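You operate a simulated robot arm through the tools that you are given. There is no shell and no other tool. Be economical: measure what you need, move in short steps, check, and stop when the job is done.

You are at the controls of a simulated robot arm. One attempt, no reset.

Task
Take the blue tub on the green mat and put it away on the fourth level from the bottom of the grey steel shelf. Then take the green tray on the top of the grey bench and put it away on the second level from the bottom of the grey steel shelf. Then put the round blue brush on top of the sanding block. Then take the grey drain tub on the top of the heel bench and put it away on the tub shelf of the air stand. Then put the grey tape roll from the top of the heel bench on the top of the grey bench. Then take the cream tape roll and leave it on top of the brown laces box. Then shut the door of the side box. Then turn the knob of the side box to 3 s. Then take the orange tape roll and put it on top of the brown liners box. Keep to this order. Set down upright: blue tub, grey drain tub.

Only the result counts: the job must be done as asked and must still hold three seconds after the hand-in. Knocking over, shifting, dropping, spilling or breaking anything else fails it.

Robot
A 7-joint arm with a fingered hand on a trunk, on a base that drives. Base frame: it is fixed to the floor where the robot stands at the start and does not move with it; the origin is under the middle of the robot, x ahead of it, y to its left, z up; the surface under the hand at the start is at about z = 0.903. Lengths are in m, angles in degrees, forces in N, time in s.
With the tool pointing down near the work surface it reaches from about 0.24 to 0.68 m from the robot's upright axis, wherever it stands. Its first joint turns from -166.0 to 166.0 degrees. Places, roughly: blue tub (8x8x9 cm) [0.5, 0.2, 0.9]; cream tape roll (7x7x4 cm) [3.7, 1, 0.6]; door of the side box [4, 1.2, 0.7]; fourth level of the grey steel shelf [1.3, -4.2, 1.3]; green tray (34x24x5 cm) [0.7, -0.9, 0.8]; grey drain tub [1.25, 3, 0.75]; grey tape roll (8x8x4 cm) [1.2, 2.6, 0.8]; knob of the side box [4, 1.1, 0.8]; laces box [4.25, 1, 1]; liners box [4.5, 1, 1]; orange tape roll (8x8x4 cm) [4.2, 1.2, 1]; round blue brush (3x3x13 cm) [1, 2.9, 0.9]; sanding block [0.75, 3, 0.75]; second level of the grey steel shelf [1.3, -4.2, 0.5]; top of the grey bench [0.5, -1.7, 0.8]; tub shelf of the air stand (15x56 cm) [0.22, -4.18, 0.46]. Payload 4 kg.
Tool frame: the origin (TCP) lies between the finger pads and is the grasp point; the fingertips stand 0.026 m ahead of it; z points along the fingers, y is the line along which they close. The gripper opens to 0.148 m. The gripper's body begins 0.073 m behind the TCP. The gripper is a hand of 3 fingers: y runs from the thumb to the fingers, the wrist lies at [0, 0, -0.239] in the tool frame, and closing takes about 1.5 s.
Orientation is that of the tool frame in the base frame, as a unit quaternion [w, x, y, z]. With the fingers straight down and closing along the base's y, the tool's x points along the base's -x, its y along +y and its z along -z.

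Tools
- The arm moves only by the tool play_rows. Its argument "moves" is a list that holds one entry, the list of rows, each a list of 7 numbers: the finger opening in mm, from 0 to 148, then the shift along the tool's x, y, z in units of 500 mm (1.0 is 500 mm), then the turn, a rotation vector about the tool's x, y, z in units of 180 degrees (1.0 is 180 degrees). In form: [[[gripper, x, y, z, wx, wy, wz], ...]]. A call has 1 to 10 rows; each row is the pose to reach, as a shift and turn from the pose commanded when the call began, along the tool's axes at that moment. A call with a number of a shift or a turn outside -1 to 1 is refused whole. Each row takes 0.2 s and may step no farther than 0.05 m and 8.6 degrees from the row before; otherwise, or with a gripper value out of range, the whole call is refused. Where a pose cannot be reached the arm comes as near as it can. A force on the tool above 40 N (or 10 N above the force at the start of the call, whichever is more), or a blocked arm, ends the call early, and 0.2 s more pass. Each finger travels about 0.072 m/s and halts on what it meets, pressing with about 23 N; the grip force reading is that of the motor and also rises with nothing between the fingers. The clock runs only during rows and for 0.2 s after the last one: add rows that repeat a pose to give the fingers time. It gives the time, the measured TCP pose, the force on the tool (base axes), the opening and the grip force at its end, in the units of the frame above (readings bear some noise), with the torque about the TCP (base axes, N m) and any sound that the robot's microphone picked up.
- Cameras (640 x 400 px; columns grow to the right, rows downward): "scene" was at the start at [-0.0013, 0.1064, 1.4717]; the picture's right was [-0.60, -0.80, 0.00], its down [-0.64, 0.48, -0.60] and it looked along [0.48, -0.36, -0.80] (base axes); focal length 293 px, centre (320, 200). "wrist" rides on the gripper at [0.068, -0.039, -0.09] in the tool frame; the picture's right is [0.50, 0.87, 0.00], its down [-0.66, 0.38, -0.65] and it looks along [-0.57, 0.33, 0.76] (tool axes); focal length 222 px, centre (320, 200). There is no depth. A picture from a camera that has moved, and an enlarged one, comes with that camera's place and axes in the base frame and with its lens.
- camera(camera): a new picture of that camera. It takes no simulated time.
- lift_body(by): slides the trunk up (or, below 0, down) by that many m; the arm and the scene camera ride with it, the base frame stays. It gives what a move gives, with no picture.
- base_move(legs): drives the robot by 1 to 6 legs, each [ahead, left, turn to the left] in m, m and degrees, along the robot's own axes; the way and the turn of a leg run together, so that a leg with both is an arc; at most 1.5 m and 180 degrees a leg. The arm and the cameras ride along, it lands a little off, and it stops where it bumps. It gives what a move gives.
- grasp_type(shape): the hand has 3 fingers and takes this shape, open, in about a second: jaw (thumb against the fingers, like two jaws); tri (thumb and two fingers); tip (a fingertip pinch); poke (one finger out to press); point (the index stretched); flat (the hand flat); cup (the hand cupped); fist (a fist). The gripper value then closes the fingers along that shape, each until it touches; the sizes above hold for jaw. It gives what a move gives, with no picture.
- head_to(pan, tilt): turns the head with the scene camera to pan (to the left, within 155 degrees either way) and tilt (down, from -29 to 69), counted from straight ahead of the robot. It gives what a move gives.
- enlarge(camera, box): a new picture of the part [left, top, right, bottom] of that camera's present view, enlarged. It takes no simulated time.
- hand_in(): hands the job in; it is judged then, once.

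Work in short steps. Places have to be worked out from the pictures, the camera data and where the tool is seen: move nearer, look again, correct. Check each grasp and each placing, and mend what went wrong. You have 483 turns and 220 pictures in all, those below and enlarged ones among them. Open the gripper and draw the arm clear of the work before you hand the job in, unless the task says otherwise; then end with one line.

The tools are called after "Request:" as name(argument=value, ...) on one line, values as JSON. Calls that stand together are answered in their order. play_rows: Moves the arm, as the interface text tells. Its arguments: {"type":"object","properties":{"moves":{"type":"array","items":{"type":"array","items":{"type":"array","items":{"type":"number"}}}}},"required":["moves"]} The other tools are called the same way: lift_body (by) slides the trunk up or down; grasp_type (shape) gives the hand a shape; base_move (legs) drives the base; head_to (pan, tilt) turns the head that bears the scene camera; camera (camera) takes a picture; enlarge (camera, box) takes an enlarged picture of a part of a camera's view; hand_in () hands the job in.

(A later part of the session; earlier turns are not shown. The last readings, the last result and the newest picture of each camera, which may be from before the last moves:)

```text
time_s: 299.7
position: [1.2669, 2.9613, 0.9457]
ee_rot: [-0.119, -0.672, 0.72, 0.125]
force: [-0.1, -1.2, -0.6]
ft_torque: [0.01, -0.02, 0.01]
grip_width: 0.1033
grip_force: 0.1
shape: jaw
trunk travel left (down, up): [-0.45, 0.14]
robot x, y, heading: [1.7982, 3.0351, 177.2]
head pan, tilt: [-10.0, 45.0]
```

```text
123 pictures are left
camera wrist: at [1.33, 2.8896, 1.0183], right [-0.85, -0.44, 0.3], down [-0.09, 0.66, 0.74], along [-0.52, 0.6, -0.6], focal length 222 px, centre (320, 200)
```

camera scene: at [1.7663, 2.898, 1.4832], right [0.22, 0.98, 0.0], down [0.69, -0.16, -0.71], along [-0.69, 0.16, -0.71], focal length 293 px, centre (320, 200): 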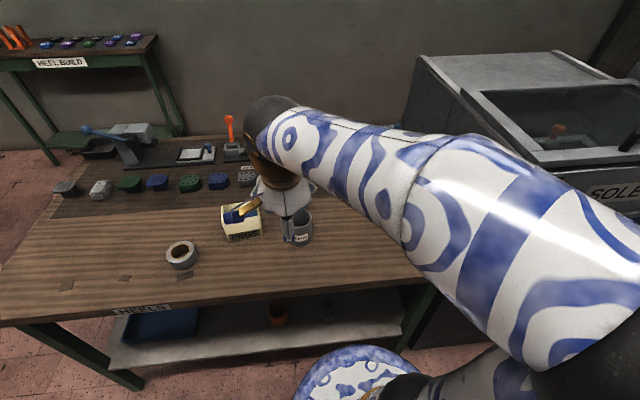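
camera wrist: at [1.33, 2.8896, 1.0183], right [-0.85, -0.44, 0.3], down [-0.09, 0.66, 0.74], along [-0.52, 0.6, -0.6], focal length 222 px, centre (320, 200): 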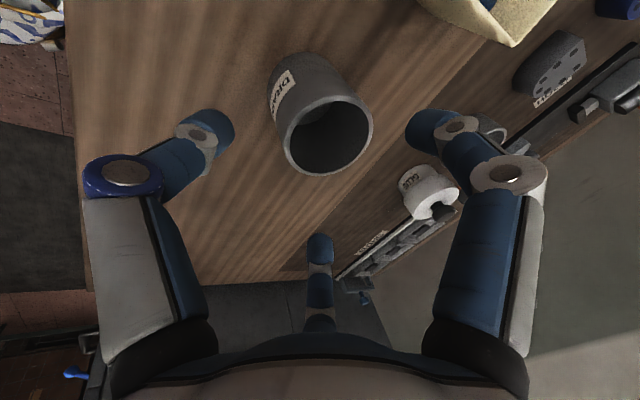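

Tub rim centre refined to about (1.243, 2.953). I go down around it and close.

Request:
play_rows(moves=[[[104, 0.019, -0.012, 0.03, 0, 0, 0], [104, 0.019, -0.012, 0.08, 0, 0, 0], [104, 0.019, -0.012, 0.13, 0, 0, 0], [104, 0.019, -0.012, 0.178, 0, 0, 0], [104, 0.019, -0.012, 0.178, 0, 0, 0]]])

Request:
camera(camera="wrist")

```text
time_s: 300.9
position: [1.2433, 2.9524, 0.8612]
ee_rot: [-0.119, -0.672, 0.72, 0.125]
force: [0.4, 0.0, 0.4]
ft_torque: [-0.01, 0.01, -0.01]
grip_width: 0.1038
grip_force: 0.0
shape: jaw
trunk travel left (down, up): [-0.45, 0.14]
robot x, y, heading: [1.7907, 3.0398, 177.1]
head pan, tilt: [-10.0, 45.0]
```

```text
122 pictures are left
camera wrist: at [1.3063, 2.8812, 0.9335], right [-0.85, -0.44, 0.3], down [-0.09, 0.66, 0.74], along [-0.52, 0.6, -0.6], focal length 222 px, centre (320, 200)
```

wrist: 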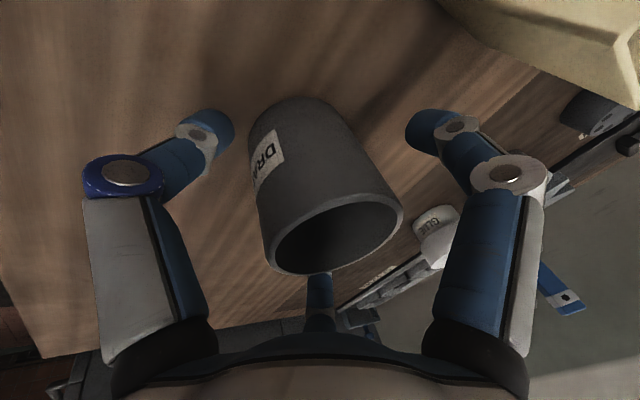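

Request:
play_rows(moves=[[[90, 0, 0, 0, 0, 0, 0], [80, 0, 0, 0, 0, 0, 0], [70, 0, 0, 0, 0, 0, 0], [60, 0, 0, 0, 0, 0, 0], [50, 0, 0, 0, 0, 0, 0], [50, 0, 0, 0, 0, 0, 0], [50, 0, 0, 0, 0, 0, 0]]])

Request:
play_rows(moves=[[[50, 0, 0.02, -0.056, 0, 0, 0], [50, 0, 0.05, -0.14, 0, 0, 0], [50, 0, 0.08, -0.22, 0, 0, 0], [50, 0, 0.11, -0.3, 0, 0, 0], [50, 0, 0.14, -0.385, 0, 0, 0], [50, 0, 0.14, -0.385, 0, 0, 0]]])

Request:
camera(camera="wrist")

Request:
enlarge(camera="scene", box=[180, 60, 380, 260])

```text
time_s: 302.5
position: [1.2434, 2.9527, 0.8618]
ee_rot: [-0.119, -0.672, 0.72, 0.125]
force: [0.5, -0.2, 2.2]
ft_torque: [-0.02, -0.18, -0.01]
grip_width: 0.0681
grip_force: 23.1
shape: jaw
trunk travel left (down, up): [-0.45, 0.14]
robot x, y, heading: [1.7953, 3.0322, 177.3]
head pan, tilt: [-10.0, 45.0]
```

```text
time_s: 303.9
position: [1.2441, 2.9578, 1.0662]
ee_rot: [-0.118, -0.672, 0.72, 0.124]
force: [-0.1, 0.2, -1.7]
ft_torque: [-0.01, 0.03, -0.01]
grip_width: 0.0672
grip_force: 23.4
shape: jaw
trunk travel left (down, up): [-0.45, 0.14]
robot x, y, heading: [1.793, 3.0324, 177.0]
head pan, tilt: [-10.0, 45.0]
```

```text
121 pictures are left
camera wrist: at [1.3062, 2.8851, 1.1381], right [-0.85, -0.44, 0.3], down [-0.09, 0.67, 0.74], along [-0.52, 0.6, -0.6], focal length 222 px, centre (320, 200)
```

wrist: 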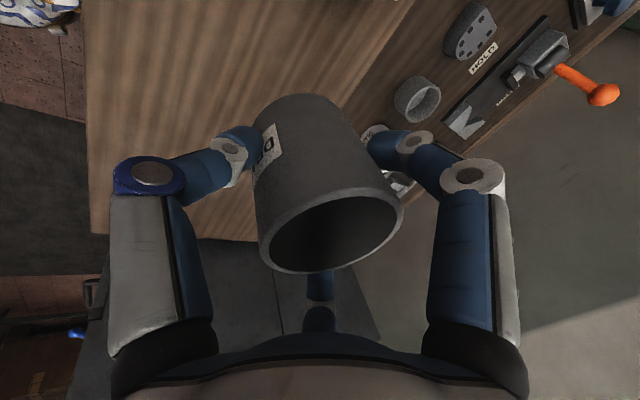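

```text
2.00 times, centred on (280, 160) of scene
camera zoom: at [1.7663, 2.898, 1.4831], right [0.22, 0.97, 0.0], down [0.69, -0.16, -0.71], along [-0.69, 0.16, -0.71], focal length 586 px, centre (400, 280)
```

zoom: 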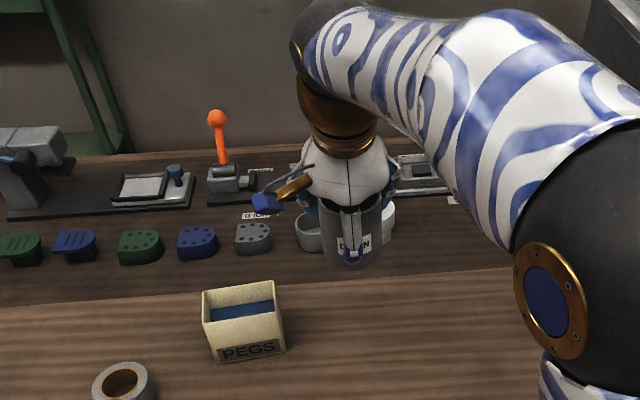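

Held firmly without slipping. I back off, turn south and drive down the lane.

Request:
base_move(legs=[[-0.3, 0, 0], [0, 0, 90], [1.5, 0, 0], [1.5, 0, 0]])

Request:
head_to(pan=0, tilt=15)

Request:
camera(camera="scene")

```text
time_s: 323.8
position: [2.0122, -0.5416, 1.0651]
ee_rot: [0.172, 0.984, -0.04, -0.005]
force: [0.2, 0.7, -0.9]
ft_torque: [0.0, -0.02, 0.05]
grip_width: 0.0671
grip_force: 23.1
shape: jaw
trunk travel left (down, up): [-0.45, 0.14]
robot x, y, heading: [1.9349, 0.0094, -93.5]
head pan, tilt: [-10.0, 45.0]
```

```text
time_s: 324.8
position: [2.0104, -0.5424, 1.064]
ee_rot: [0.172, 0.984, -0.039, -0.005]
force: [0.3, -0.6, -0.6]
ft_torque: [-0.01, 0.03, 0.01]
grip_width: 0.067
grip_force: 23.0
shape: jaw
trunk travel left (down, up): [-0.45, 0.14]
robot x, y, heading: [1.9403, 0.0105, -93.5]
head pan, tilt: [0.0, 15.0]
```

```text
119 pictures are left
camera scene: at [2.089, -0.0341, 1.5299], right [-1.0, 0.06, 0.0], down [0.02, 0.26, -0.97], along [-0.06, -0.96, -0.26], focal length 293 px, centre (320, 200)
```

scene: 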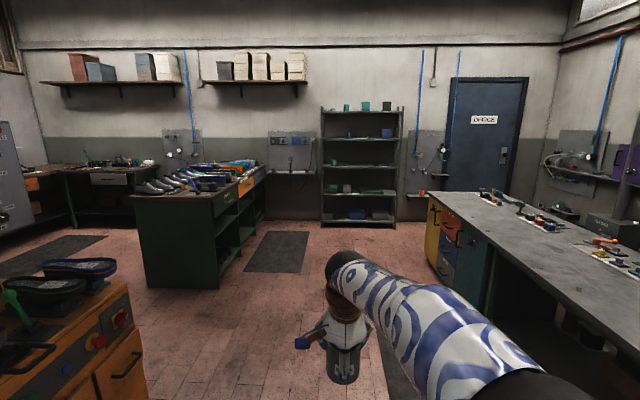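

The lane is clear. I retract the arm, drive down to the shelf area and turn west.

Request:
play_rows(moves=[[[50, 0, -0.07, -0.025, 0, 0, 0], [50, 0, -0.14, -0.05, 0, 0, 0], [50, 0, -0.21, -0.075, 0, 0, 0], [50, 0, -0.28, -0.1, 0, 0, 0], [50, 0, -0.28, -0.1, 0, 0, 0]]])

Request:
base_move(legs=[[1.5, 0, 0], [1.5, 0, 0], [0.1, 0, -86.5]])

Request:
head_to(pan=10, tilt=25)

Request:
camera(camera="scene")

```text
time_s: 326.0
position: [2.0235, -0.391, 1.0649]
ee_rot: [0.172, 0.984, -0.039, -0.005]
force: [0.1, 1.2, -0.5]
ft_torque: [-0.01, 0.02, 0.0]
grip_width: 0.067
grip_force: 22.7
shape: jaw
trunk travel left (down, up): [-0.45, 0.14]
robot x, y, heading: [1.9397, 0.0079, -93.8]
head pan, tilt: [0.0, 15.0]
```

```text
time_s: 344.0
position: [1.338, -3.1179, 1.0652]
ee_rot: [-0.121, -0.686, 0.707, 0.123]
force: [0.6, -0.7, -1.6]
ft_torque: [0.04, 0.0, -0.01]
grip_width: 0.0666
grip_force: 22.7
shape: jaw
trunk travel left (down, up): [-0.45, 0.14]
robot x, y, heading: [1.7381, -3.0107, 179.5]
head pan, tilt: [0.0, 15.0]
```

```text
time_s: 344.7
position: [1.3383, -3.1168, 1.0662]
ee_rot: [-0.122, -0.686, 0.707, 0.123]
force: [0.3, -1.2, -0.8]
ft_torque: [0.02, 0.01, 0.01]
grip_width: 0.0667
grip_force: 23.4
shape: jaw
trunk travel left (down, up): [-0.45, 0.14]
robot x, y, heading: [1.7326, -3.0126, 179.3]
head pan, tilt: [10.0, 25.0]
```

```text
118 pictures are left
camera scene: at [1.7028, -3.1803, 1.5138], right [-0.16, 0.99, 0.0], down [0.42, 0.07, -0.91], along [-0.89, -0.15, -0.42], focal length 293 px, centre (320, 200)
```

scene: 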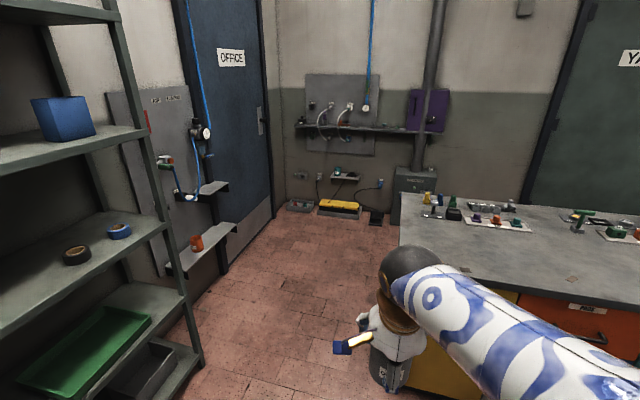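

The tub shelf runs from about (0.56, -4.12) to (0.03, -4.06) with an orange cup at x ≈ 0.32; I'll set the tub at x ≈ 0.46. I drive there and face it.

Request:
base_move(legs=[[0, 0.47, 0.7], [1.33, 0, 0], [0, 0, 85]])

Request:
head_to(pan=-5, tilt=40)

Request:
camera(camera="scene")

Request:
camera(camera="wrist")

```text
time_s: 357.5
position: [0.4699, -3.8698, 1.0659]
ee_rot: [0.171, 0.984, -0.054, -0.008]
force: [0.3, -0.5, -0.4]
ft_torque: [-0.01, 0.0, 0.0]
grip_width: 0.0666
grip_force: 23.5
shape: jaw
trunk travel left (down, up): [-0.45, 0.14]
robot x, y, heading: [0.3958, -3.4639, -94.9]
head pan, tilt: [10.0, 25.0]
```

```text
time_s: 358.2
position: [0.469, -3.8711, 1.0655]
ee_rot: [0.172, 0.984, -0.053, -0.008]
force: [0.0, 0.0, -1.0]
ft_torque: [0.0, 0.0, 0.02]
grip_width: 0.0666
grip_force: 23.3
shape: jaw
trunk travel left (down, up): [-0.45, 0.14]
robot x, y, heading: [0.3951, -3.4667, -95.1]
head pan, tilt: [-5.0, 40.0]
```

```text
117 pictures are left
camera scene: at [0.5375, -3.5052, 1.4905], right [-0.98, 0.17, 0.0], down [0.11, 0.63, -0.77], along [-0.13, -0.75, -0.64], focal length 293 px, centre (320, 200)
```

scene: 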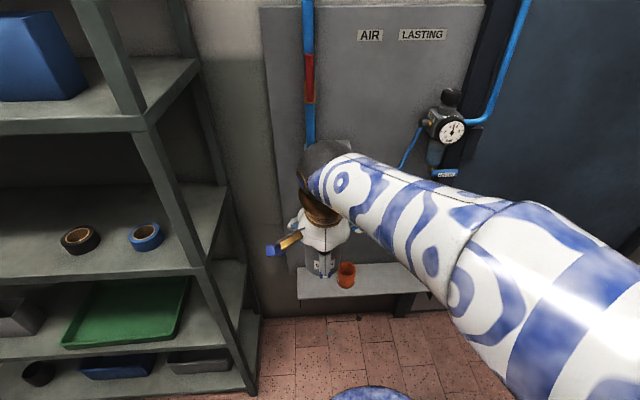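

```text
116 pictures are left
camera wrist: at [0.5435, -3.8108, 1.1376], right [0.41, -0.86, 0.3], down [-0.67, -0.06, 0.74], along [-0.62, -0.5, -0.6], focal length 222 px, centre (320, 200)
```

wrist: 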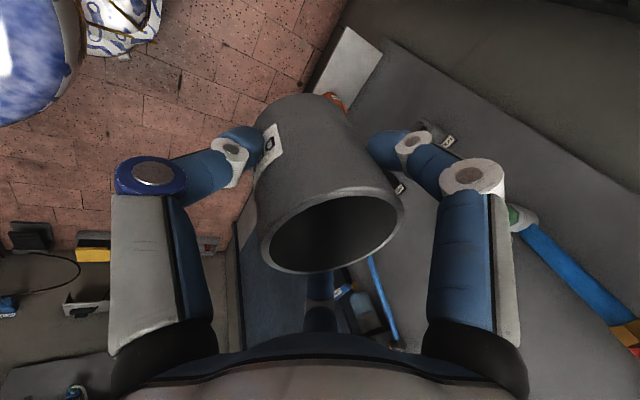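

Shelf end is at x ≈ 0.505 and the cup at x ≈ 0.32, so tub centre goes to (0.43, -4.19). There are fittings on the wall above, so I lower first, then approach low.

Request:
lift_body(by=-0.45)

Request:
head_to(pan=10, tilt=25)

Request:
camera(camera="scene")

Request:
camera(camera="wrist")

```text
refused: -0.45 is not a number from -0.4 to 0.4
```

```text
time_s: 359.0
position: [0.4689, -3.8715, 1.0657]
ee_rot: [0.172, 0.984, -0.053, -0.008]
force: [0.1, 0.3, -0.8]
ft_torque: [0.03, 0.04, 0.01]
grip_width: 0.0665
grip_force: 23.5
shape: jaw
trunk travel left (down, up): [-0.45, 0.14]
robot x, y, heading: [0.3955, -3.4684, -95.1]
head pan, tilt: [10.0, 25.0]
```

```text
115 pictures are left
camera scene: at [0.5601, -3.5132, 1.5137], right [-1.0, -0.08, 0.0], down [-0.04, 0.42, -0.91], along [0.08, -0.9, -0.42], focal length 293 px, centre (320, 200)
```

scene: 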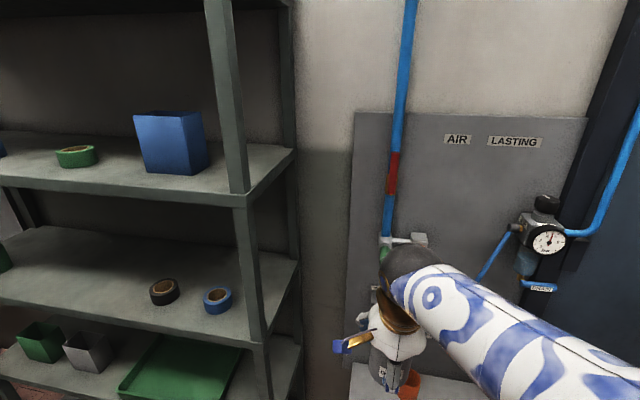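

```text
114 pictures are left
camera wrist: at [0.5435, -3.8108, 1.1376], right [0.41, -0.86, 0.3], down [-0.67, -0.06, 0.74], along [-0.62, -0.5, -0.6], focal length 222 px, centre (320, 200)
```

wrist: 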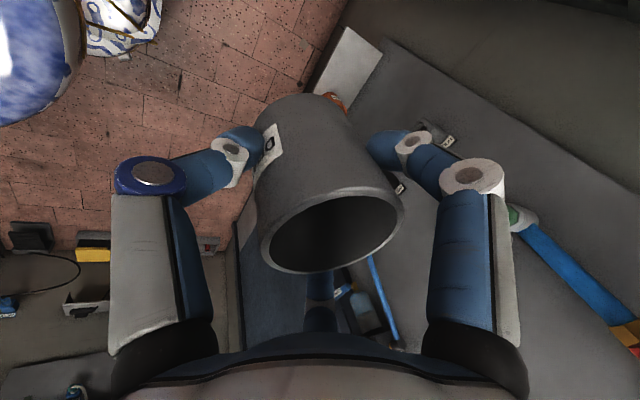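

Request:
lift_body(by=-0.4)

Request:
head_to(pan=10, tilt=30)

Request:
camera(camera="scene")

Request:
camera(camera="wrist")

```text
time_s: 362.8
position: [0.4693, -3.8712, 0.6653]
ee_rot: [0.172, 0.984, -0.054, -0.007]
force: [-0.6, 0.0, -0.8]
ft_torque: [-0.01, -0.01, -0.02]
grip_width: 0.0665
grip_force: 23.1
shape: jaw
trunk travel left (down, up): [-0.05, 0.54]
robot x, y, heading: [0.3974, -3.4686, -95.3]
head pan, tilt: [10.0, 25.0]
```

```text
time_s: 363.5
position: [0.4682, -3.8706, 0.6654]
ee_rot: [0.171, 0.984, -0.054, -0.008]
force: [0.4, -0.3, -0.8]
ft_torque: [-0.02, 0.0, -0.02]
grip_width: 0.0664
grip_force: 23.3
shape: jaw
trunk travel left (down, up): [-0.05, 0.54]
robot x, y, heading: [0.3968, -3.4678, -95.0]
head pan, tilt: [10.0, 30.0]
```

```text
113 pictures are left
camera scene: at [0.56, -3.5116, 1.1058], right [-1.0, -0.09, 0.0], down [-0.04, 0.5, -0.87], along [0.07, -0.86, -0.5], focal length 293 px, centre (320, 200)
```

scene: 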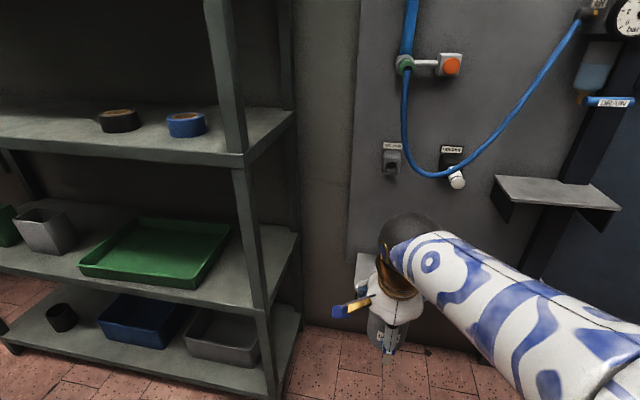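

```text
112 pictures are left
camera wrist: at [0.5435, -3.8107, 0.7376], right [0.41, -0.86, 0.3], down [-0.67, -0.06, 0.74], along [-0.62, -0.5, -0.6], focal length 222 px, centre (320, 200)
```

wrist: 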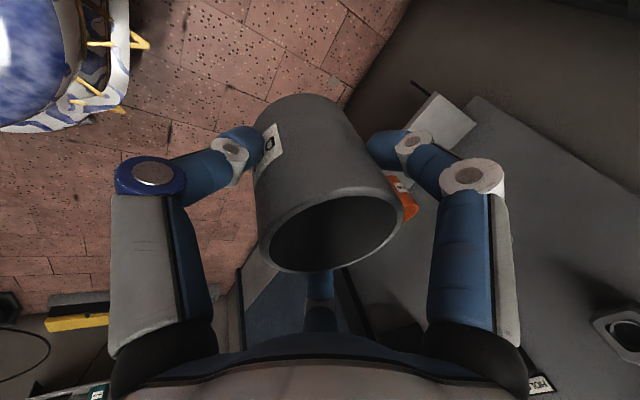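

The fittings end at z ≈ 0.78, above where the hand will be. I extend the arm 20 cm and lower 6 cm, then look.

Request:
play_rows(moves=[[[50, 0, -0.02, 0.057, 0, 0, 0], [50, 0, -0.041, 0.113, 0, 0, 0], [50, 0, 0.04, 0.143, 0, 0, 0], [50, 0, 0.12, 0.172, 0, 0, 0], [50, 0, 0.2, 0.2, 0, 0, 0], [50, 0, 0.28, 0.228, 0, 0, 0], [50, 0, 0.335, 0.25, 0, 0, 0], [50, 0, 0.335, 0.25, 0, 0, 0]]])

Request:
camera(camera="scene")

Request:
camera(camera="wrist")

```text
time_s: 365.3
position: [0.4473, -4.0688, 0.6055]
ee_rot: [0.172, 0.984, -0.054, -0.009]
force: [-0.7, -0.9, -0.8]
ft_torque: [0.01, 0.03, -0.03]
grip_width: 0.0663
grip_force: 22.8
shape: jaw
trunk travel left (down, up): [-0.05, 0.54]
robot x, y, heading: [0.3935, -3.4668, -95.1]
head pan, tilt: [10.0, 30.0]
```

```text
111 pictures are left
camera scene: at [0.56, -3.5116, 1.1057], right [-1.0, -0.09, 0.0], down [-0.04, 0.5, -0.87], along [0.07, -0.86, -0.5], focal length 293 px, centre (320, 200)
```

scene: 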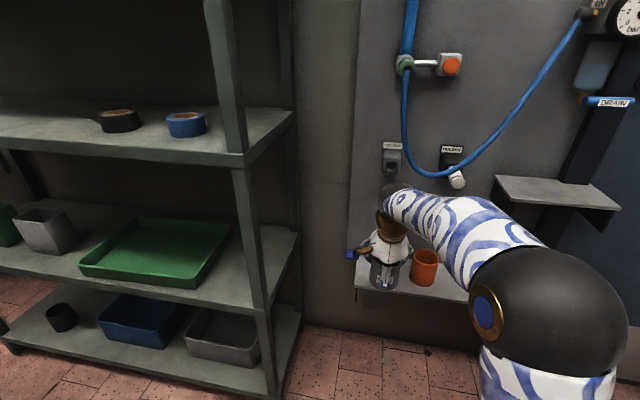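

```text
110 pictures are left
camera wrist: at [0.5222, -4.0093, 0.6777], right [0.41, -0.86, 0.29], down [-0.67, -0.06, 0.74], along [-0.62, -0.5, -0.6], focal length 222 px, centre (320, 200)
```

wrist: 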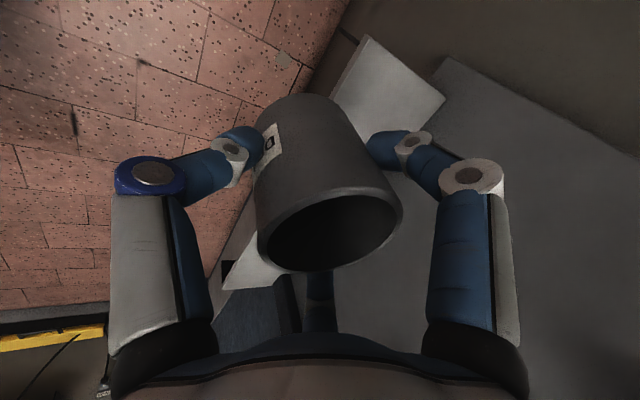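

I drive ahead 12.5 cm to bring the tub over the shelf, then view.

Request:
base_move(legs=[[0.125, -0.006, 0]])

Request:
camera(camera="scene")

Request:
camera(camera="wrist")

```text
time_s: 366.6
position: [0.4308, -4.1949, 0.6057]
ee_rot: [0.172, 0.984, -0.053, -0.007]
force: [0.6, -0.4, -0.2]
ft_torque: [0.0, -0.01, -0.01]
grip_width: 0.066
grip_force: 23.1
shape: jaw
trunk travel left (down, up): [-0.05, 0.54]
robot x, y, heading: [0.3803, -3.5958, -95.1]
head pan, tilt: [10.0, 30.0]
```

```text
109 pictures are left
camera scene: at [0.5429, -3.637, 1.1058], right [-1.0, -0.09, 0.0], down [-0.04, 0.5, -0.87], along [0.07, -0.86, -0.5], focal length 293 px, centre (320, 200)
```

scene: 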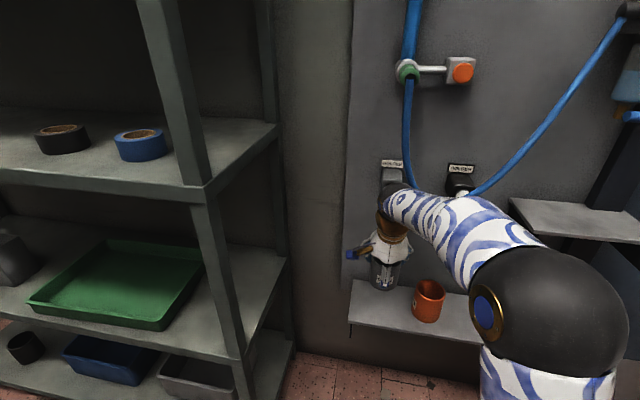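

```text
108 pictures are left
camera wrist: at [0.5054, -4.1344, 0.6778], right [0.41, -0.86, 0.3], down [-0.67, -0.06, 0.74], along [-0.62, -0.5, -0.6], focal length 222 px, centre (320, 200)
```

wrist: 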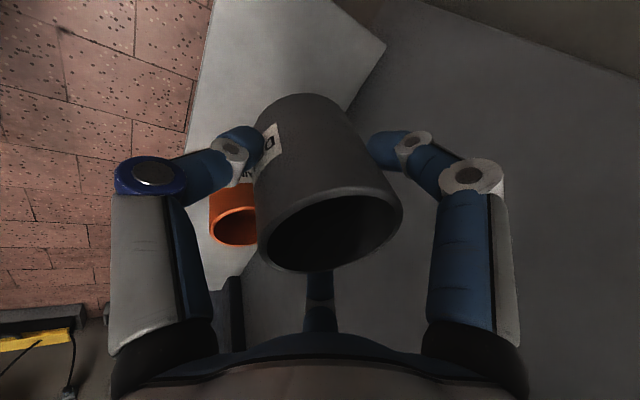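

Clear of the cup and the wall. I lower 6 cm, then finely.

Request:
play_rows(moves=[[[50, 0, -0.014, 0.038, 0, 0, 0], [50, 0, -0.028, 0.076, 0, 0, 0], [50, 0, -0.041, 0.113, 0, 0, 0], [50, 0, -0.041, 0.113, 0, 0, 0]]])

Request:
play_rows(moves=[[[50, 0, -0.0035, 0.0094, 0, 0, 0], [50, 0, -0.007, 0.0188, 0, 0, 0], [50, 0, -0.007, 0.0188, 0, 0, 0]]])

Request:
camera(camera="wrist")

Request:
enlarge(camera="scene", box=[330, 170, 490, 350])

```text
time_s: 367.6
position: [0.432, -4.1952, 0.5456]
ee_rot: [0.172, 0.984, -0.052, -0.008]
force: [0.5, 0.3, -0.2]
ft_torque: [-0.01, 0.01, 0.0]
grip_width: 0.0664
grip_force: 23.2
shape: jaw
trunk travel left (down, up): [-0.05, 0.54]
robot x, y, heading: [0.3804, -3.5941, -94.8]
head pan, tilt: [10.0, 30.0]
```

```text
time_s: 368.4
position: [0.433, -4.1939, 0.5348]
ee_rot: [0.172, 0.984, -0.053, -0.008]
force: [0.2, -0.7, -0.3]
ft_torque: [0.0, 0.01, 0.0]
grip_width: 0.066
grip_force: 23.3
shape: jaw
trunk travel left (down, up): [-0.05, 0.54]
robot x, y, heading: [0.3793, -3.59, -95.1]
head pan, tilt: [10.0, 30.0]
```

```text
107 pictures are left
camera wrist: at [0.5071, -4.1347, 0.6068], right [0.41, -0.86, 0.29], down [-0.67, -0.06, 0.74], along [-0.62, -0.5, -0.6], focal length 222 px, centre (320, 200)
```

wrist: 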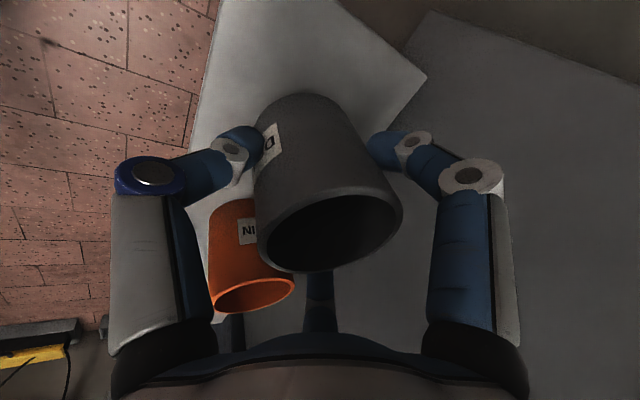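

```text
2.22 times, centred on (410, 260) of scene
camera zoom: at [0.5429, -3.6371, 1.1058], right [-1.0, -0.09, 0.0], down [-0.04, 0.5, -0.87], along [0.07, -0.86, -0.5], focal length 650 px, centre (120, 67)
```

zoom: 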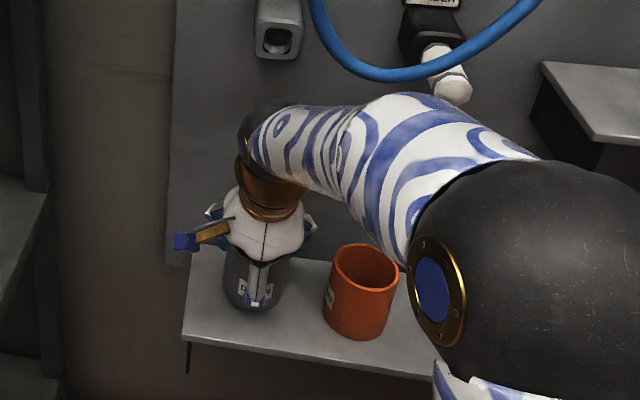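

Request:
play_rows(moves=[[[50, 0, -0.0035, 0.0094, 0, 0, 0], [50, 0, -0.007, 0.0188, 0, 0, 0], [50, 0, -0.007, 0.0188, 0, 0, 0]]])

Request:
play_rows(moves=[[[50, 0, -0.0035, 0.0094, 0, 0, 0], [50, 0, -0.0035, 0.0094, 0, 0, 0]]])

```text
time_s: 369.2
position: [0.4322, -4.1945, 0.5256]
ee_rot: [0.172, 0.984, -0.053, -0.009]
force: [0.9, -0.2, -1.4]
ft_torque: [-0.01, 0.02, 0.0]
grip_width: 0.0664
grip_force: 23.1
shape: jaw
trunk travel left (down, up): [-0.05, 0.54]
robot x, y, heading: [0.3788, -3.5923, -94.8]
head pan, tilt: [10.0, 30.0]
```

```text
time_s: 369.8
position: [0.4315, -4.194, 0.521]
ee_rot: [0.172, 0.984, -0.053, -0.007]
force: [-0.2, 0.1, -0.4]
ft_torque: [0.0, 0.01, 0.0]
grip_width: 0.0664
grip_force: 23.4
shape: jaw
trunk travel left (down, up): [-0.05, 0.54]
robot x, y, heading: [0.3778, -3.596, -95.0]
head pan, tilt: [10.0, 30.0]
```

Request:
play_rows(moves=[[[50, 0, -0.0035, 0.0094, 0, 0, 0], [50, 0, -0.0035, 0.0094, 0, 0, 0]]])

Request:
play_rows(moves=[[[50, 0, -0.0025, 0.0066, 0, 0, 0], [50, 0, -0.0025, 0.0066, 0, 0, 0]]])

Request:
play_rows(moves=[[[50, 0, -0.0025, 0.0066, 0, 0, 0], [50, 0, -0.0025, 0.0066, 0, 0, 0]]])

Request:
enlarge(camera="scene", box=[330, 170, 490, 350])

```text
time_s: 370.4
position: [0.4319, -4.1932, 0.5155]
ee_rot: [0.172, 0.984, -0.052, -0.008]
force: [0.6, -0.4, 2.9]
ft_torque: [0.13, -0.04, -0.03]
grip_width: 0.0661
grip_force: 22.6
shape: jaw
trunk travel left (down, up): [-0.05, 0.54]
robot x, y, heading: [0.3791, -3.5944, -95.1]
head pan, tilt: [10.0, 30.0]
```

```text
time_s: 371.0
position: [0.4312, -4.1943, 0.5127]
ee_rot: [0.173, 0.984, -0.052, -0.007]
force: [1.1, -0.2, 15.3]
ft_torque: [0.45, -0.04, -0.02]
grip_width: 0.0669
grip_force: 23.2
shape: jaw
trunk travel left (down, up): [-0.05, 0.54]
robot x, y, heading: [0.3804, -3.5906, -95.4]
head pan, tilt: [10.0, 30.0]
```

```text
time_s: 371.6
position: [0.4321, -4.1935, 0.51]
ee_rot: [0.173, 0.983, -0.053, -0.008]
force: [2.0, 2.0, 25.9]
ft_torque: [0.67, -0.12, -0.07]
grip_width: 0.0671
grip_force: 22.9
shape: jaw
trunk travel left (down, up): [-0.05, 0.54]
robot x, y, heading: [0.3787, -3.5943, -95.3]
head pan, tilt: [10.0, 30.0]
```

```text
2.22 times, centred on (410, 260) of scene
camera zoom: at [0.5429, -3.6352, 1.106], right [-1.0, -0.09, 0.0], down [-0.04, 0.5, -0.87], along [0.07, -0.86, -0.5], focal length 650 px, centre (120, 67)
```

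zoom: 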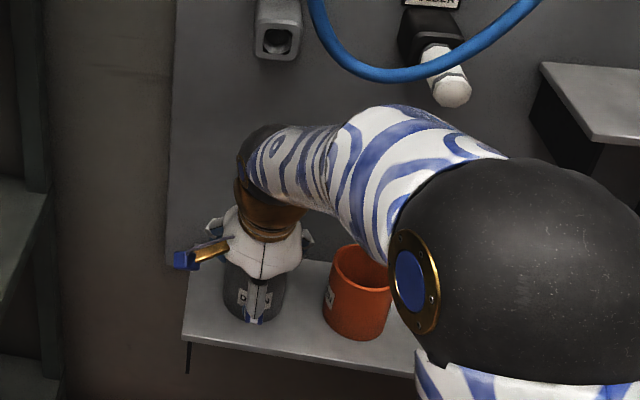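

Contact at 15–26 N: tub is down. I relieve, open gradually.

Request:
play_rows(moves=[[[66, 0, 0.0028, -0.0075, 0, 0, 0], [70, 0, 0.0028, -0.0075, 0, 0, 0], [74, 0, 0.0028, -0.0075, 0, 0, 0], [78, 0, 0.0028, -0.0075, 0, 0, 0], [82, 0, 0.0028, -0.0075, 0, 0, 0], [86, 0, 0.0028, -0.0075, 0, 0, 0], [90, 0, 0.0028, -0.0075, 0, 0, 0], [90, 0, 0.0028, -0.0075, 0, 0, 0]]])

Request:
camera(camera="wrist")

```text
time_s: 373.4
position: [0.4322, -4.1941, 0.5128]
ee_rot: [0.172, 0.984, -0.052, -0.008]
force: [1.0, -0.2, 0.1]
ft_torque: [0.0, 0.03, -0.02]
grip_width: 0.0891
grip_force: 0.0
shape: jaw
trunk travel left (down, up): [-0.05, 0.54]
robot x, y, heading: [0.3807, -3.5921, -95.2]
head pan, tilt: [10.0, 30.0]
```

```text
104 pictures are left
camera wrist: at [0.5052, -4.1344, 0.5843], right [0.41, -0.86, 0.3], down [-0.67, -0.06, 0.74], along [-0.62, -0.5, -0.6], focal length 222 px, centre (320, 200)
```

wrist: 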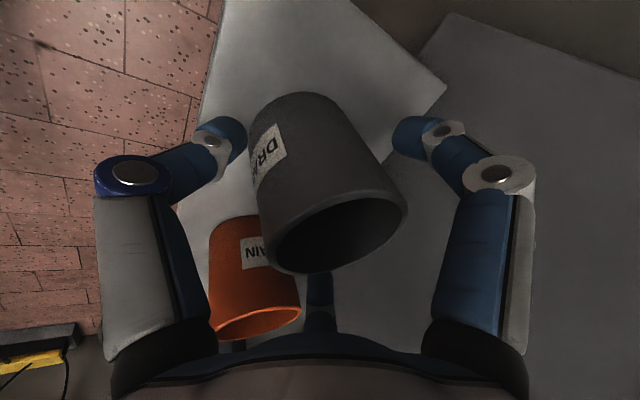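

The tub is free and upright. I withdraw along the tool axis, then back the base.

Request:
play_rows(moves=[[[92, 0, 0, -0.04, 0, 0, 0], [96, 0, 0, -0.09, 0, 0, 0], [100, 0, 0, -0.15, 0, 0, 0], [100, 0, -0.02, -0.21, 0, 0, 0], [100, 0, -0.02, -0.21, 0, 0, 0]]])

Request:
base_move(legs=[[-0.2, 0, 0]])

Request:
camera(camera="scene")

```text
time_s: 374.6
position: [0.4362, -4.149, 0.6084]
ee_rot: [0.172, 0.984, -0.053, -0.008]
force: [-0.1, -0.6, 0.1]
ft_torque: [0.01, 0.03, 0.02]
grip_width: 0.0997
grip_force: 0.1
shape: jaw
trunk travel left (down, up): [-0.05, 0.54]
robot x, y, heading: [0.3753, -3.5923, -95.0]
head pan, tilt: [10.0, 30.0]
```

```text
time_s: 376.2
position: [0.4549, -3.9496, 0.6081]
ee_rot: [0.172, 0.984, -0.053, -0.007]
force: [-0.2, 1.0, -1.0]
ft_torque: [0.01, 0.0, 0.03]
grip_width: 0.0996
grip_force: 0.0
shape: jaw
trunk travel left (down, up): [-0.05, 0.54]
robot x, y, heading: [0.3976, -3.3949, -95.4]
head pan, tilt: [10.0, 30.0]
```

```text
103 pictures are left
camera scene: at [0.5606, -3.4384, 1.1058], right [-1.0, -0.09, 0.0], down [-0.04, 0.5, -0.87], along [0.07, -0.86, -0.5], focal length 293 px, centre (320, 200)
```

scene: 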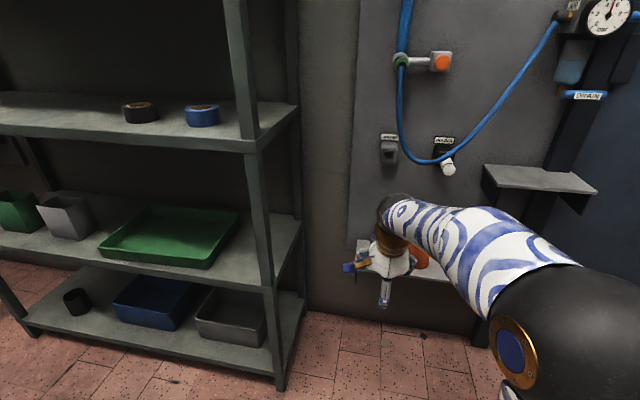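

Request:
lift_body(by=0.4)

Request:
head_to(pan=-5, tilt=45)

Request:
camera(camera="scene")

Request:
base_move(legs=[[0, 0, 92], [1.4, 0, 0], [0, 0, 90]])

```text
time_s: 380.0
position: [0.4542, -3.9505, 1.009]
ee_rot: [0.172, 0.984, -0.052, -0.008]
force: [-0.7, -0.4, 0.0]
ft_torque: [-0.01, 0.03, 0.0]
grip_width: 0.0997
grip_force: 0.1
shape: jaw
trunk travel left (down, up): [-0.45, 0.14]
robot x, y, heading: [0.397, -3.3966, -94.9]
head pan, tilt: [10.0, 30.0]
```

```text
time_s: 380.8
position: [0.4552, -3.9503, 1.009]
ee_rot: [0.171, 0.984, -0.052, -0.008]
force: [0.8, -0.7, 0.0]
ft_torque: [0.0, -0.02, -0.01]
grip_width: 0.0998
grip_force: 0.0
shape: jaw
trunk travel left (down, up): [-0.45, 0.14]
robot x, y, heading: [0.3977, -3.3969, -95.0]
head pan, tilt: [-5.0, 45.0]
```

```text
102 pictures are left
camera scene: at [0.5387, -3.4284, 1.4832], right [-0.98, 0.17, 0.0], down [0.12, 0.7, -0.71], along [-0.12, -0.7, -0.71], focal length 293 px, centre (320, 200)
```

scene: 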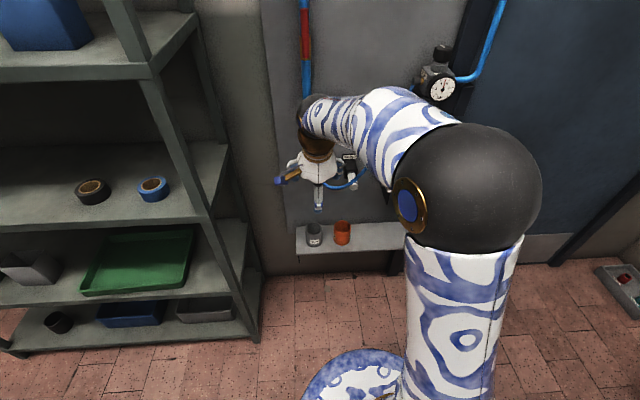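

```text
time_s: 395.4
position: [1.7289, -2.9238, 1.009]
ee_rot: [0.005, 0.042, 0.984, 0.172]
force: [0.8, -0.9, -0.3]
ft_torque: [-0.01, -0.01, 0.01]
grip_width: 0.0996
grip_force: 0.0
shape: jaw
trunk travel left (down, up): [-0.45, 0.14]
robot x, y, heading: [1.7965, -3.4836, 86.2]
head pan, tilt: [-5.0, 45.0]
```

The drain tub stands upright on the shelf. Now north again to the grey tape roll at about (1.255, 2.643).

Request:
base_move(legs=[[1.5, 0, 0], [1.5, 0, 0], [1.5, 0, 0], [1.5, 0, 0], [0.1, 0, 90]])

Request:
head_to(pan=0, tilt=40)

Request:
camera(camera="scene")

```text
time_s: 427.9
position: [1.382, 2.4572, 1.0084]
ee_rot: [0.124, 0.702, -0.691, -0.12]
force: [-0.4, 0.6, -0.6]
ft_torque: [0.0, 0.01, 0.02]
grip_width: 0.0996
grip_force: 0.1
shape: jaw
trunk travel left (down, up): [-0.45, 0.14]
robot x, y, heading: [1.9224, 2.5835, -177.8]
head pan, tilt: [-5.0, 45.0]
```

```text
time_s: 428.5
position: [1.3817, 2.4565, 1.0081]
ee_rot: [0.124, 0.702, -0.691, -0.12]
force: [-0.5, 0.3, -0.4]
ft_torque: [-0.03, 0.01, -0.03]
grip_width: 0.0995
grip_force: 0.1
shape: jaw
trunk travel left (down, up): [-0.45, 0.14]
robot x, y, heading: [1.9267, 2.5873, -178.1]
head pan, tilt: [0.0, 40.0]
```

```text
101 pictures are left
camera scene: at [1.9066, 2.4314, 1.4904], right [-0.04, 1.0, 0.0], down [0.64, 0.02, -0.77], along [-0.77, -0.03, -0.64], focal length 293 px, centre (320, 200)
```

scene: 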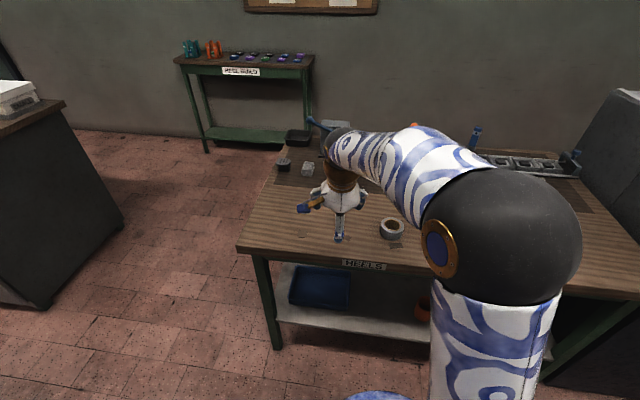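

Tape roll at about (1.25, 2.635). I shift the base to line up and bring the hand vertical above it.

Request:
base_move(legs=[[0.1, -0.17, 0]])

Request:
play_rows(moves=[[[100, 0, 0, 0, 0.037, 0, 0], [104, 0, 0, 0, 0.074, 0, 0], [108, 0, 0, 0, 0.111, 0, 0], [108, 0, 0, 0, 0.111, 0, 0]]])

Request:
camera(camera="wrist")

Request:
camera(camera="scene")

```text
time_s: 430.1
position: [1.2767, 2.623, 1.0091]
ee_rot: [0.125, 0.704, -0.689, -0.119]
force: [0.0, -0.6, 0.6]
ft_torque: [0.01, 0.01, 0.02]
grip_width: 0.0992
grip_force: 0.0
shape: jaw
trunk travel left (down, up): [-0.45, 0.14]
robot x, y, heading: [1.8215, 2.7473, -177.7]
head pan, tilt: [0.0, 40.0]
```

```text
time_s: 431.1
position: [1.2778, 2.622, 1.0084]
ee_rot: [0.0, 0.714, -0.7, 0.002]
force: [0.3, 0.9, 0.2]
ft_torque: [0.02, 0.01, -0.02]
grip_width: 0.108
grip_force: 0.1
shape: jaw
trunk travel left (down, up): [-0.45, 0.14]
robot x, y, heading: [1.8195, 2.7517, -177.6]
head pan, tilt: [0.0, 40.0]
```

```text
100 pictures are left
camera wrist: at [1.3164, 2.5553, 1.0988], right [-0.85, -0.52, 0.0], down [-0.4, 0.65, 0.65], along [-0.34, 0.56, -0.76], focal length 222 px, centre (320, 200)
```

wrist: 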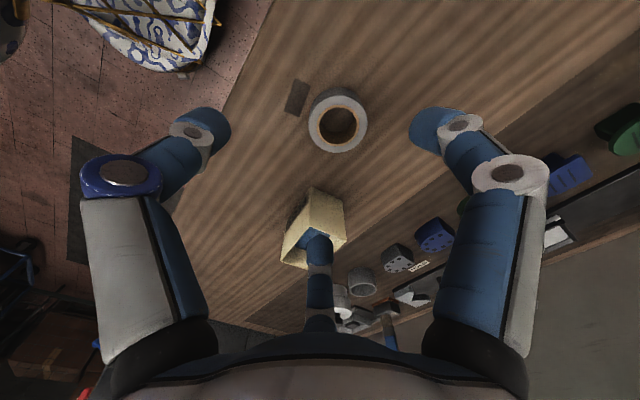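

```text
99 pictures are left
camera scene: at [1.8011, 2.5976, 1.4904], right [-0.04, 1.0, 0.0], down [0.64, 0.03, -0.77], along [-0.77, -0.03, -0.64], focal length 293 px, centre (320, 200)
```

scene: 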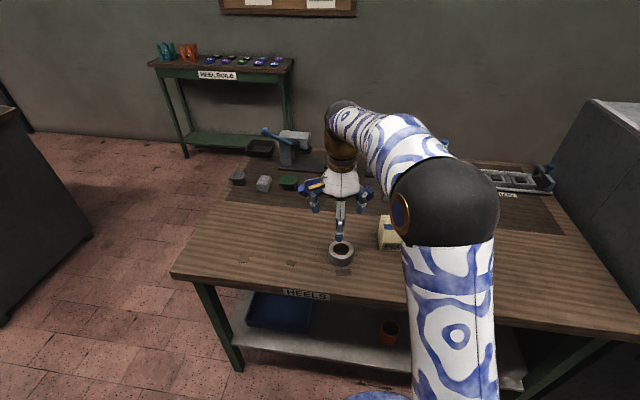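

The roll is at (1.2485, 2.630) and the PEGS box stands close on the +y side, so I turn the hand 30° to put a finger gap there, and come down above the roll.

Request:
play_rows(moves=[[[104, -0.006, 0.02, 0.05, 0, 0, -0.042], [104, -0.012, 0.04, 0.1, 0, 0, -0.084], [104, -0.017, 0.058, 0.15, 0, 0, -0.126], [104, -0.017, 0.058, 0.2, 0, 0, -0.1667], [104, -0.017, 0.058, 0.2, 0, 0, -0.1667]]])

Request:
camera(camera="wrist")

```text
time_s: 432.3
position: [1.2476, 2.628, 0.909]
ee_rot: [0.001, 0.872, -0.49, 0.002]
force: [0.6, -0.8, -0.2]
ft_torque: [0.01, 0.0, 0.03]
grip_width: 0.1045
grip_force: 0.1
shape: jaw
trunk travel left (down, up): [-0.45, 0.14]
robot x, y, heading: [1.8185, 2.7476, -177.7]
head pan, tilt: [0.0, 40.0]
```

```text
98 pictures are left
camera wrist: at [1.3161, 2.5915, 0.9988], right [-0.48, -0.88, 0.0], down [-0.67, 0.36, 0.65], along [-0.57, 0.31, -0.76], focal length 222 px, centre (320, 200)
```

wrist: 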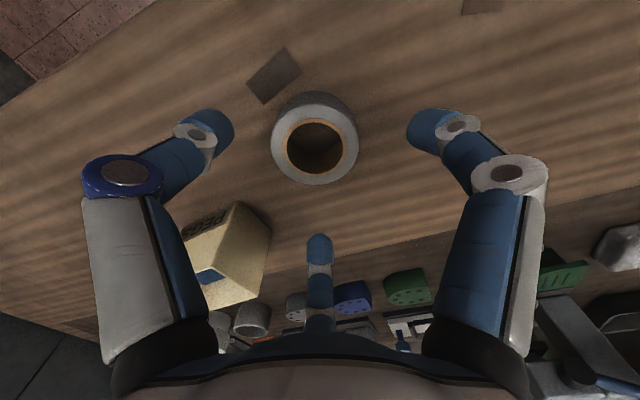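

Well centred. I descend to z ≈ 0.832 and close.

Request:
play_rows(moves=[[[104, 0.003, -0.009, 0.05, 0, 0, 0], [104, 0.003, -0.009, 0.1, 0, 0, 0], [104, 0.003, -0.009, 0.135, 0, 0, 0], [104, 0.003, -0.009, 0.152, 0, 0, 0], [85, 0.003, -0.009, 0.152, 0, 0, 0], [70, 0.003, -0.009, 0.152, 0, 0, 0], [60, 0.003, -0.009, 0.152, 0, 0, 0], [55, 0.003, -0.009, 0.152, 0, 0, 0], [55, 0.003, -0.009, 0.152, 0, 0, 0]]])

Request:
camera(camera="wrist")

```text
time_s: 434.3
position: [1.2528, 2.6293, 0.8331]
ee_rot: [0.001, 0.871, -0.491, 0.002]
force: [1.2, 0.4, 0.3]
ft_torque: [-0.01, -0.03, 0.0]
grip_width: 0.0662
grip_force: 22.7
shape: jaw
trunk travel left (down, up): [-0.45, 0.14]
robot x, y, heading: [1.8183, 2.7541, -177.8]
head pan, tilt: [0.0, 40.0]
```

```text
97 pictures are left
camera wrist: at [1.3211, 2.5922, 0.9231], right [-0.48, -0.88, 0.0], down [-0.67, 0.37, 0.65], along [-0.57, 0.31, -0.76], focal length 222 px, centre (320, 200)
```

wrist: 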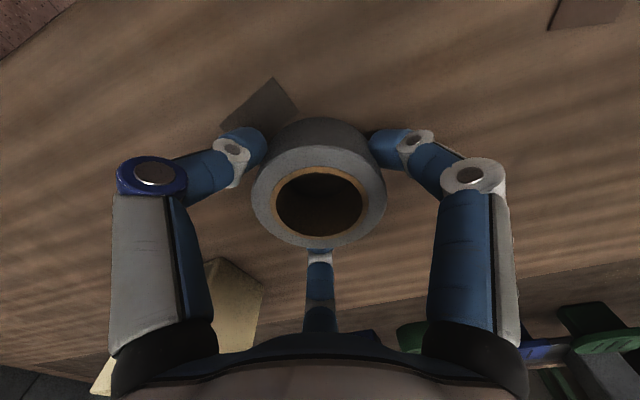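

Roll gripped. I lift 20 cm, back off and drive to the grey bench.

Request:
play_rows(moves=[[[55, 0, 0, -0.06, 0, 0, 0], [55, 0, 0, -0.14, 0, 0, 0], [55, 0, 0, -0.22, 0, 0, 0], [55, 0, 0, -0.3, 0, 0, 0], [55, 0, 0, -0.38, 0, 0, 0], [55, 0, 0, -0.38, 0, 0, 0]]])

Request:
base_move(legs=[[-0.25, 0, 0], [0, 0, 88], [1.5, 0, 0], [1.5, 0, 0]])

Request:
camera(camera="wrist")

```text
time_s: 435.7
position: [1.2525, 2.632, 1.0215]
ee_rot: [0.0, 0.872, -0.49, 0.002]
force: [-0.6, -0.1, -0.3]
ft_torque: [0.01, 0.0, 0.03]
grip_width: 0.066
grip_force: 22.8
shape: jaw
trunk travel left (down, up): [-0.45, 0.14]
robot x, y, heading: [1.8175, 2.7513, -177.8]
head pan, tilt: [0.0, 40.0]
```

```text
time_s: 455.4
position: [2.1656, -0.8231, 1.0219]
ee_rot: [-0.001, 0.972, 0.235, 0.002]
force: [0.2, -0.6, -0.8]
ft_torque: [0.01, -0.01, 0.0]
grip_width: 0.0658
grip_force: 23.0
shape: jaw
trunk travel left (down, up): [-0.45, 0.14]
robot x, y, heading: [2.0881, -0.2474, -91.8]
head pan, tilt: [0.0, 40.0]
```

```text
96 pictures are left
camera wrist: at [2.2071, -0.7577, 1.1121], right [0.84, -0.54, 0.0], down [-0.41, -0.64, 0.65], along [-0.35, -0.55, -0.76], focal length 222 px, centre (320, 200)
```

wrist: 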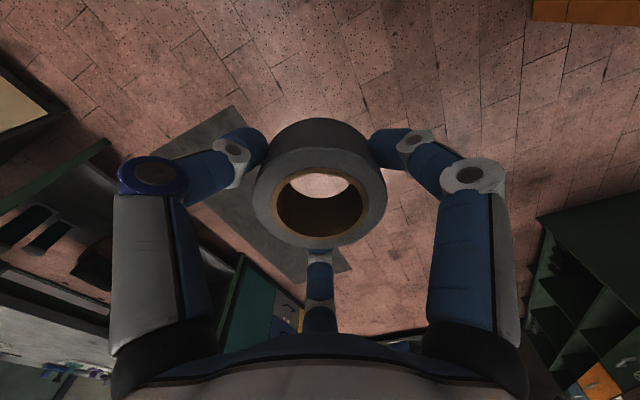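

Request:
base_move(legs=[[0.75, 0, 0], [0, 0, -90], [0.62, 0, 0]])

Request:
head_to(pan=0, tilt=45)

Request:
camera(camera="scene")

```text
time_s: 466.3
position: [0.8684, -1.0415, 1.0214]
ee_rot: [0.0, 0.85, -0.527, 0.002]
force: [0.5, -0.4, -0.7]
ft_torque: [-0.02, 0.01, -0.01]
grip_width: 0.0654
grip_force: 23.0
shape: jaw
trunk travel left (down, up): [-0.45, 0.14]
robot x, y, heading: [1.4417, -0.9715, 177.6]
head pan, tilt: [0.0, 40.0]
```

```text
time_s: 467.0
position: [0.8677, -1.0415, 1.0212]
ee_rot: [0.0, 0.85, -0.527, 0.002]
force: [0.2, -0.5, -1.2]
ft_torque: [0.01, 0.04, 0.03]
grip_width: 0.0652
grip_force: 23.2
shape: jaw
trunk travel left (down, up): [-0.45, 0.14]
robot x, y, heading: [1.4447, -0.971, 177.4]
head pan, tilt: [0.0, 45.0]
```

```text
95 pictures are left
camera scene: at [1.4153, -1.1222, 1.4832], right [0.04, 1.0, 0.0], down [0.71, -0.03, -0.71], along [-0.71, 0.03, -0.71], focal length 293 px, centre (320, 200)
```

scene: 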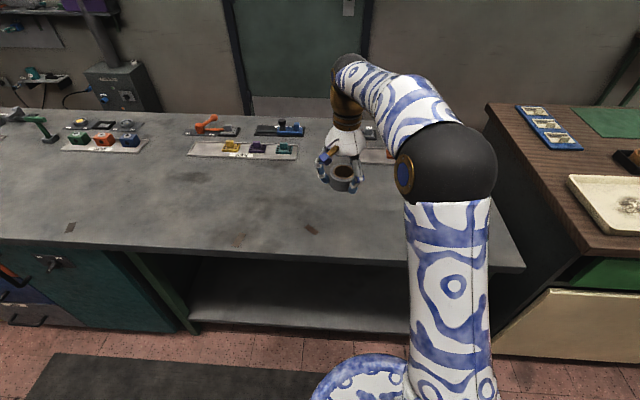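

The bench below is clear. I shift 5 cm further in and lower to near the surface.

Request:
play_rows(moves=[[[55, -0.02, 0.04, 0.06, 0, 0, 0], [55, -0.0445, 0.09, 0.12, 0, 0, 0], [55, -0.0445, 0.09, 0.2, 0, 0, 0], [55, -0.0445, 0.09, 0.27, 0, 0, 0], [55, -0.0445, 0.09, 0.33, 0, 0, 0], [55, -0.0445, 0.09, 0.33, 0, 0, 0]]])

Request:
play_rows(moves=[[[55, 0, 0, 0.01, 0, 0, 0], [55, 0, 0, 0.02, 0, 0, 0], [55, 0, 0, 0.02, 0, 0, 0]]])

Request:
play_rows(moves=[[[55, 0, 0, 0.01, 0, 0, 0], [55, 0, 0, 0.01, 0, 0, 0]]])

Request:
enlarge(camera="scene", box=[250, 120, 410, 260])

```text
time_s: 468.4
position: [0.8164, -1.0428, 0.8556]
ee_rot: [0.0, 0.85, -0.527, 0.002]
force: [-0.4, 0.2, -0.6]
ft_torque: [0.01, -0.02, 0.01]
grip_width: 0.0653
grip_force: 23.1
shape: jaw
trunk travel left (down, up): [-0.45, 0.14]
robot x, y, heading: [1.4451, -0.9685, 177.6]
head pan, tilt: [0.0, 45.0]
```

```text
time_s: 469.2
position: [0.816, -1.0427, 0.8458]
ee_rot: [0.001, 0.85, -0.527, 0.003]
force: [0.5, 0.4, -0.8]
ft_torque: [0.01, -0.01, 0.0]
grip_width: 0.0651
grip_force: 22.5
shape: jaw
trunk travel left (down, up): [-0.45, 0.14]
robot x, y, heading: [1.4454, -0.9696, 177.6]
head pan, tilt: [0.0, 45.0]
```

```text
time_s: 469.8
position: [0.816, -1.0427, 0.8419]
ee_rot: [0.0, 0.85, -0.527, 0.003]
force: [0.0, -0.2, -0.8]
ft_torque: [0.0, 0.01, -0.04]
grip_width: 0.0653
grip_force: 22.5
shape: jaw
trunk travel left (down, up): [-0.45, 0.14]
robot x, y, heading: [1.4444, -0.9712, 177.3]
head pan, tilt: [0.0, 45.0]
```

```text
2.86 times, centred on (330, 190) of scene
camera zoom: at [1.4152, -1.1222, 1.4831], right [0.04, 1.0, 0.0], down [0.71, -0.03, -0.71], along [-0.71, 0.03, -0.71], focal length 836 px, centre (291, 229)
```

zoom: 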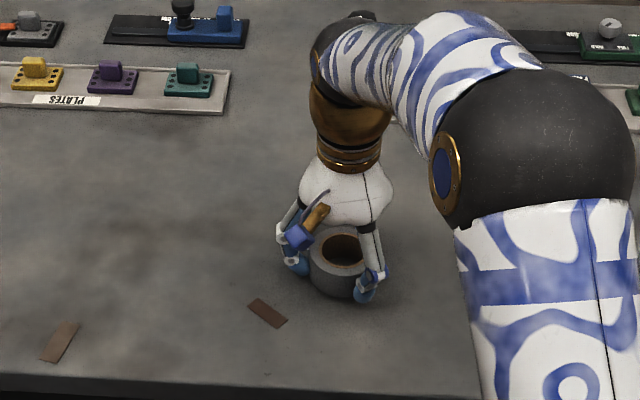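

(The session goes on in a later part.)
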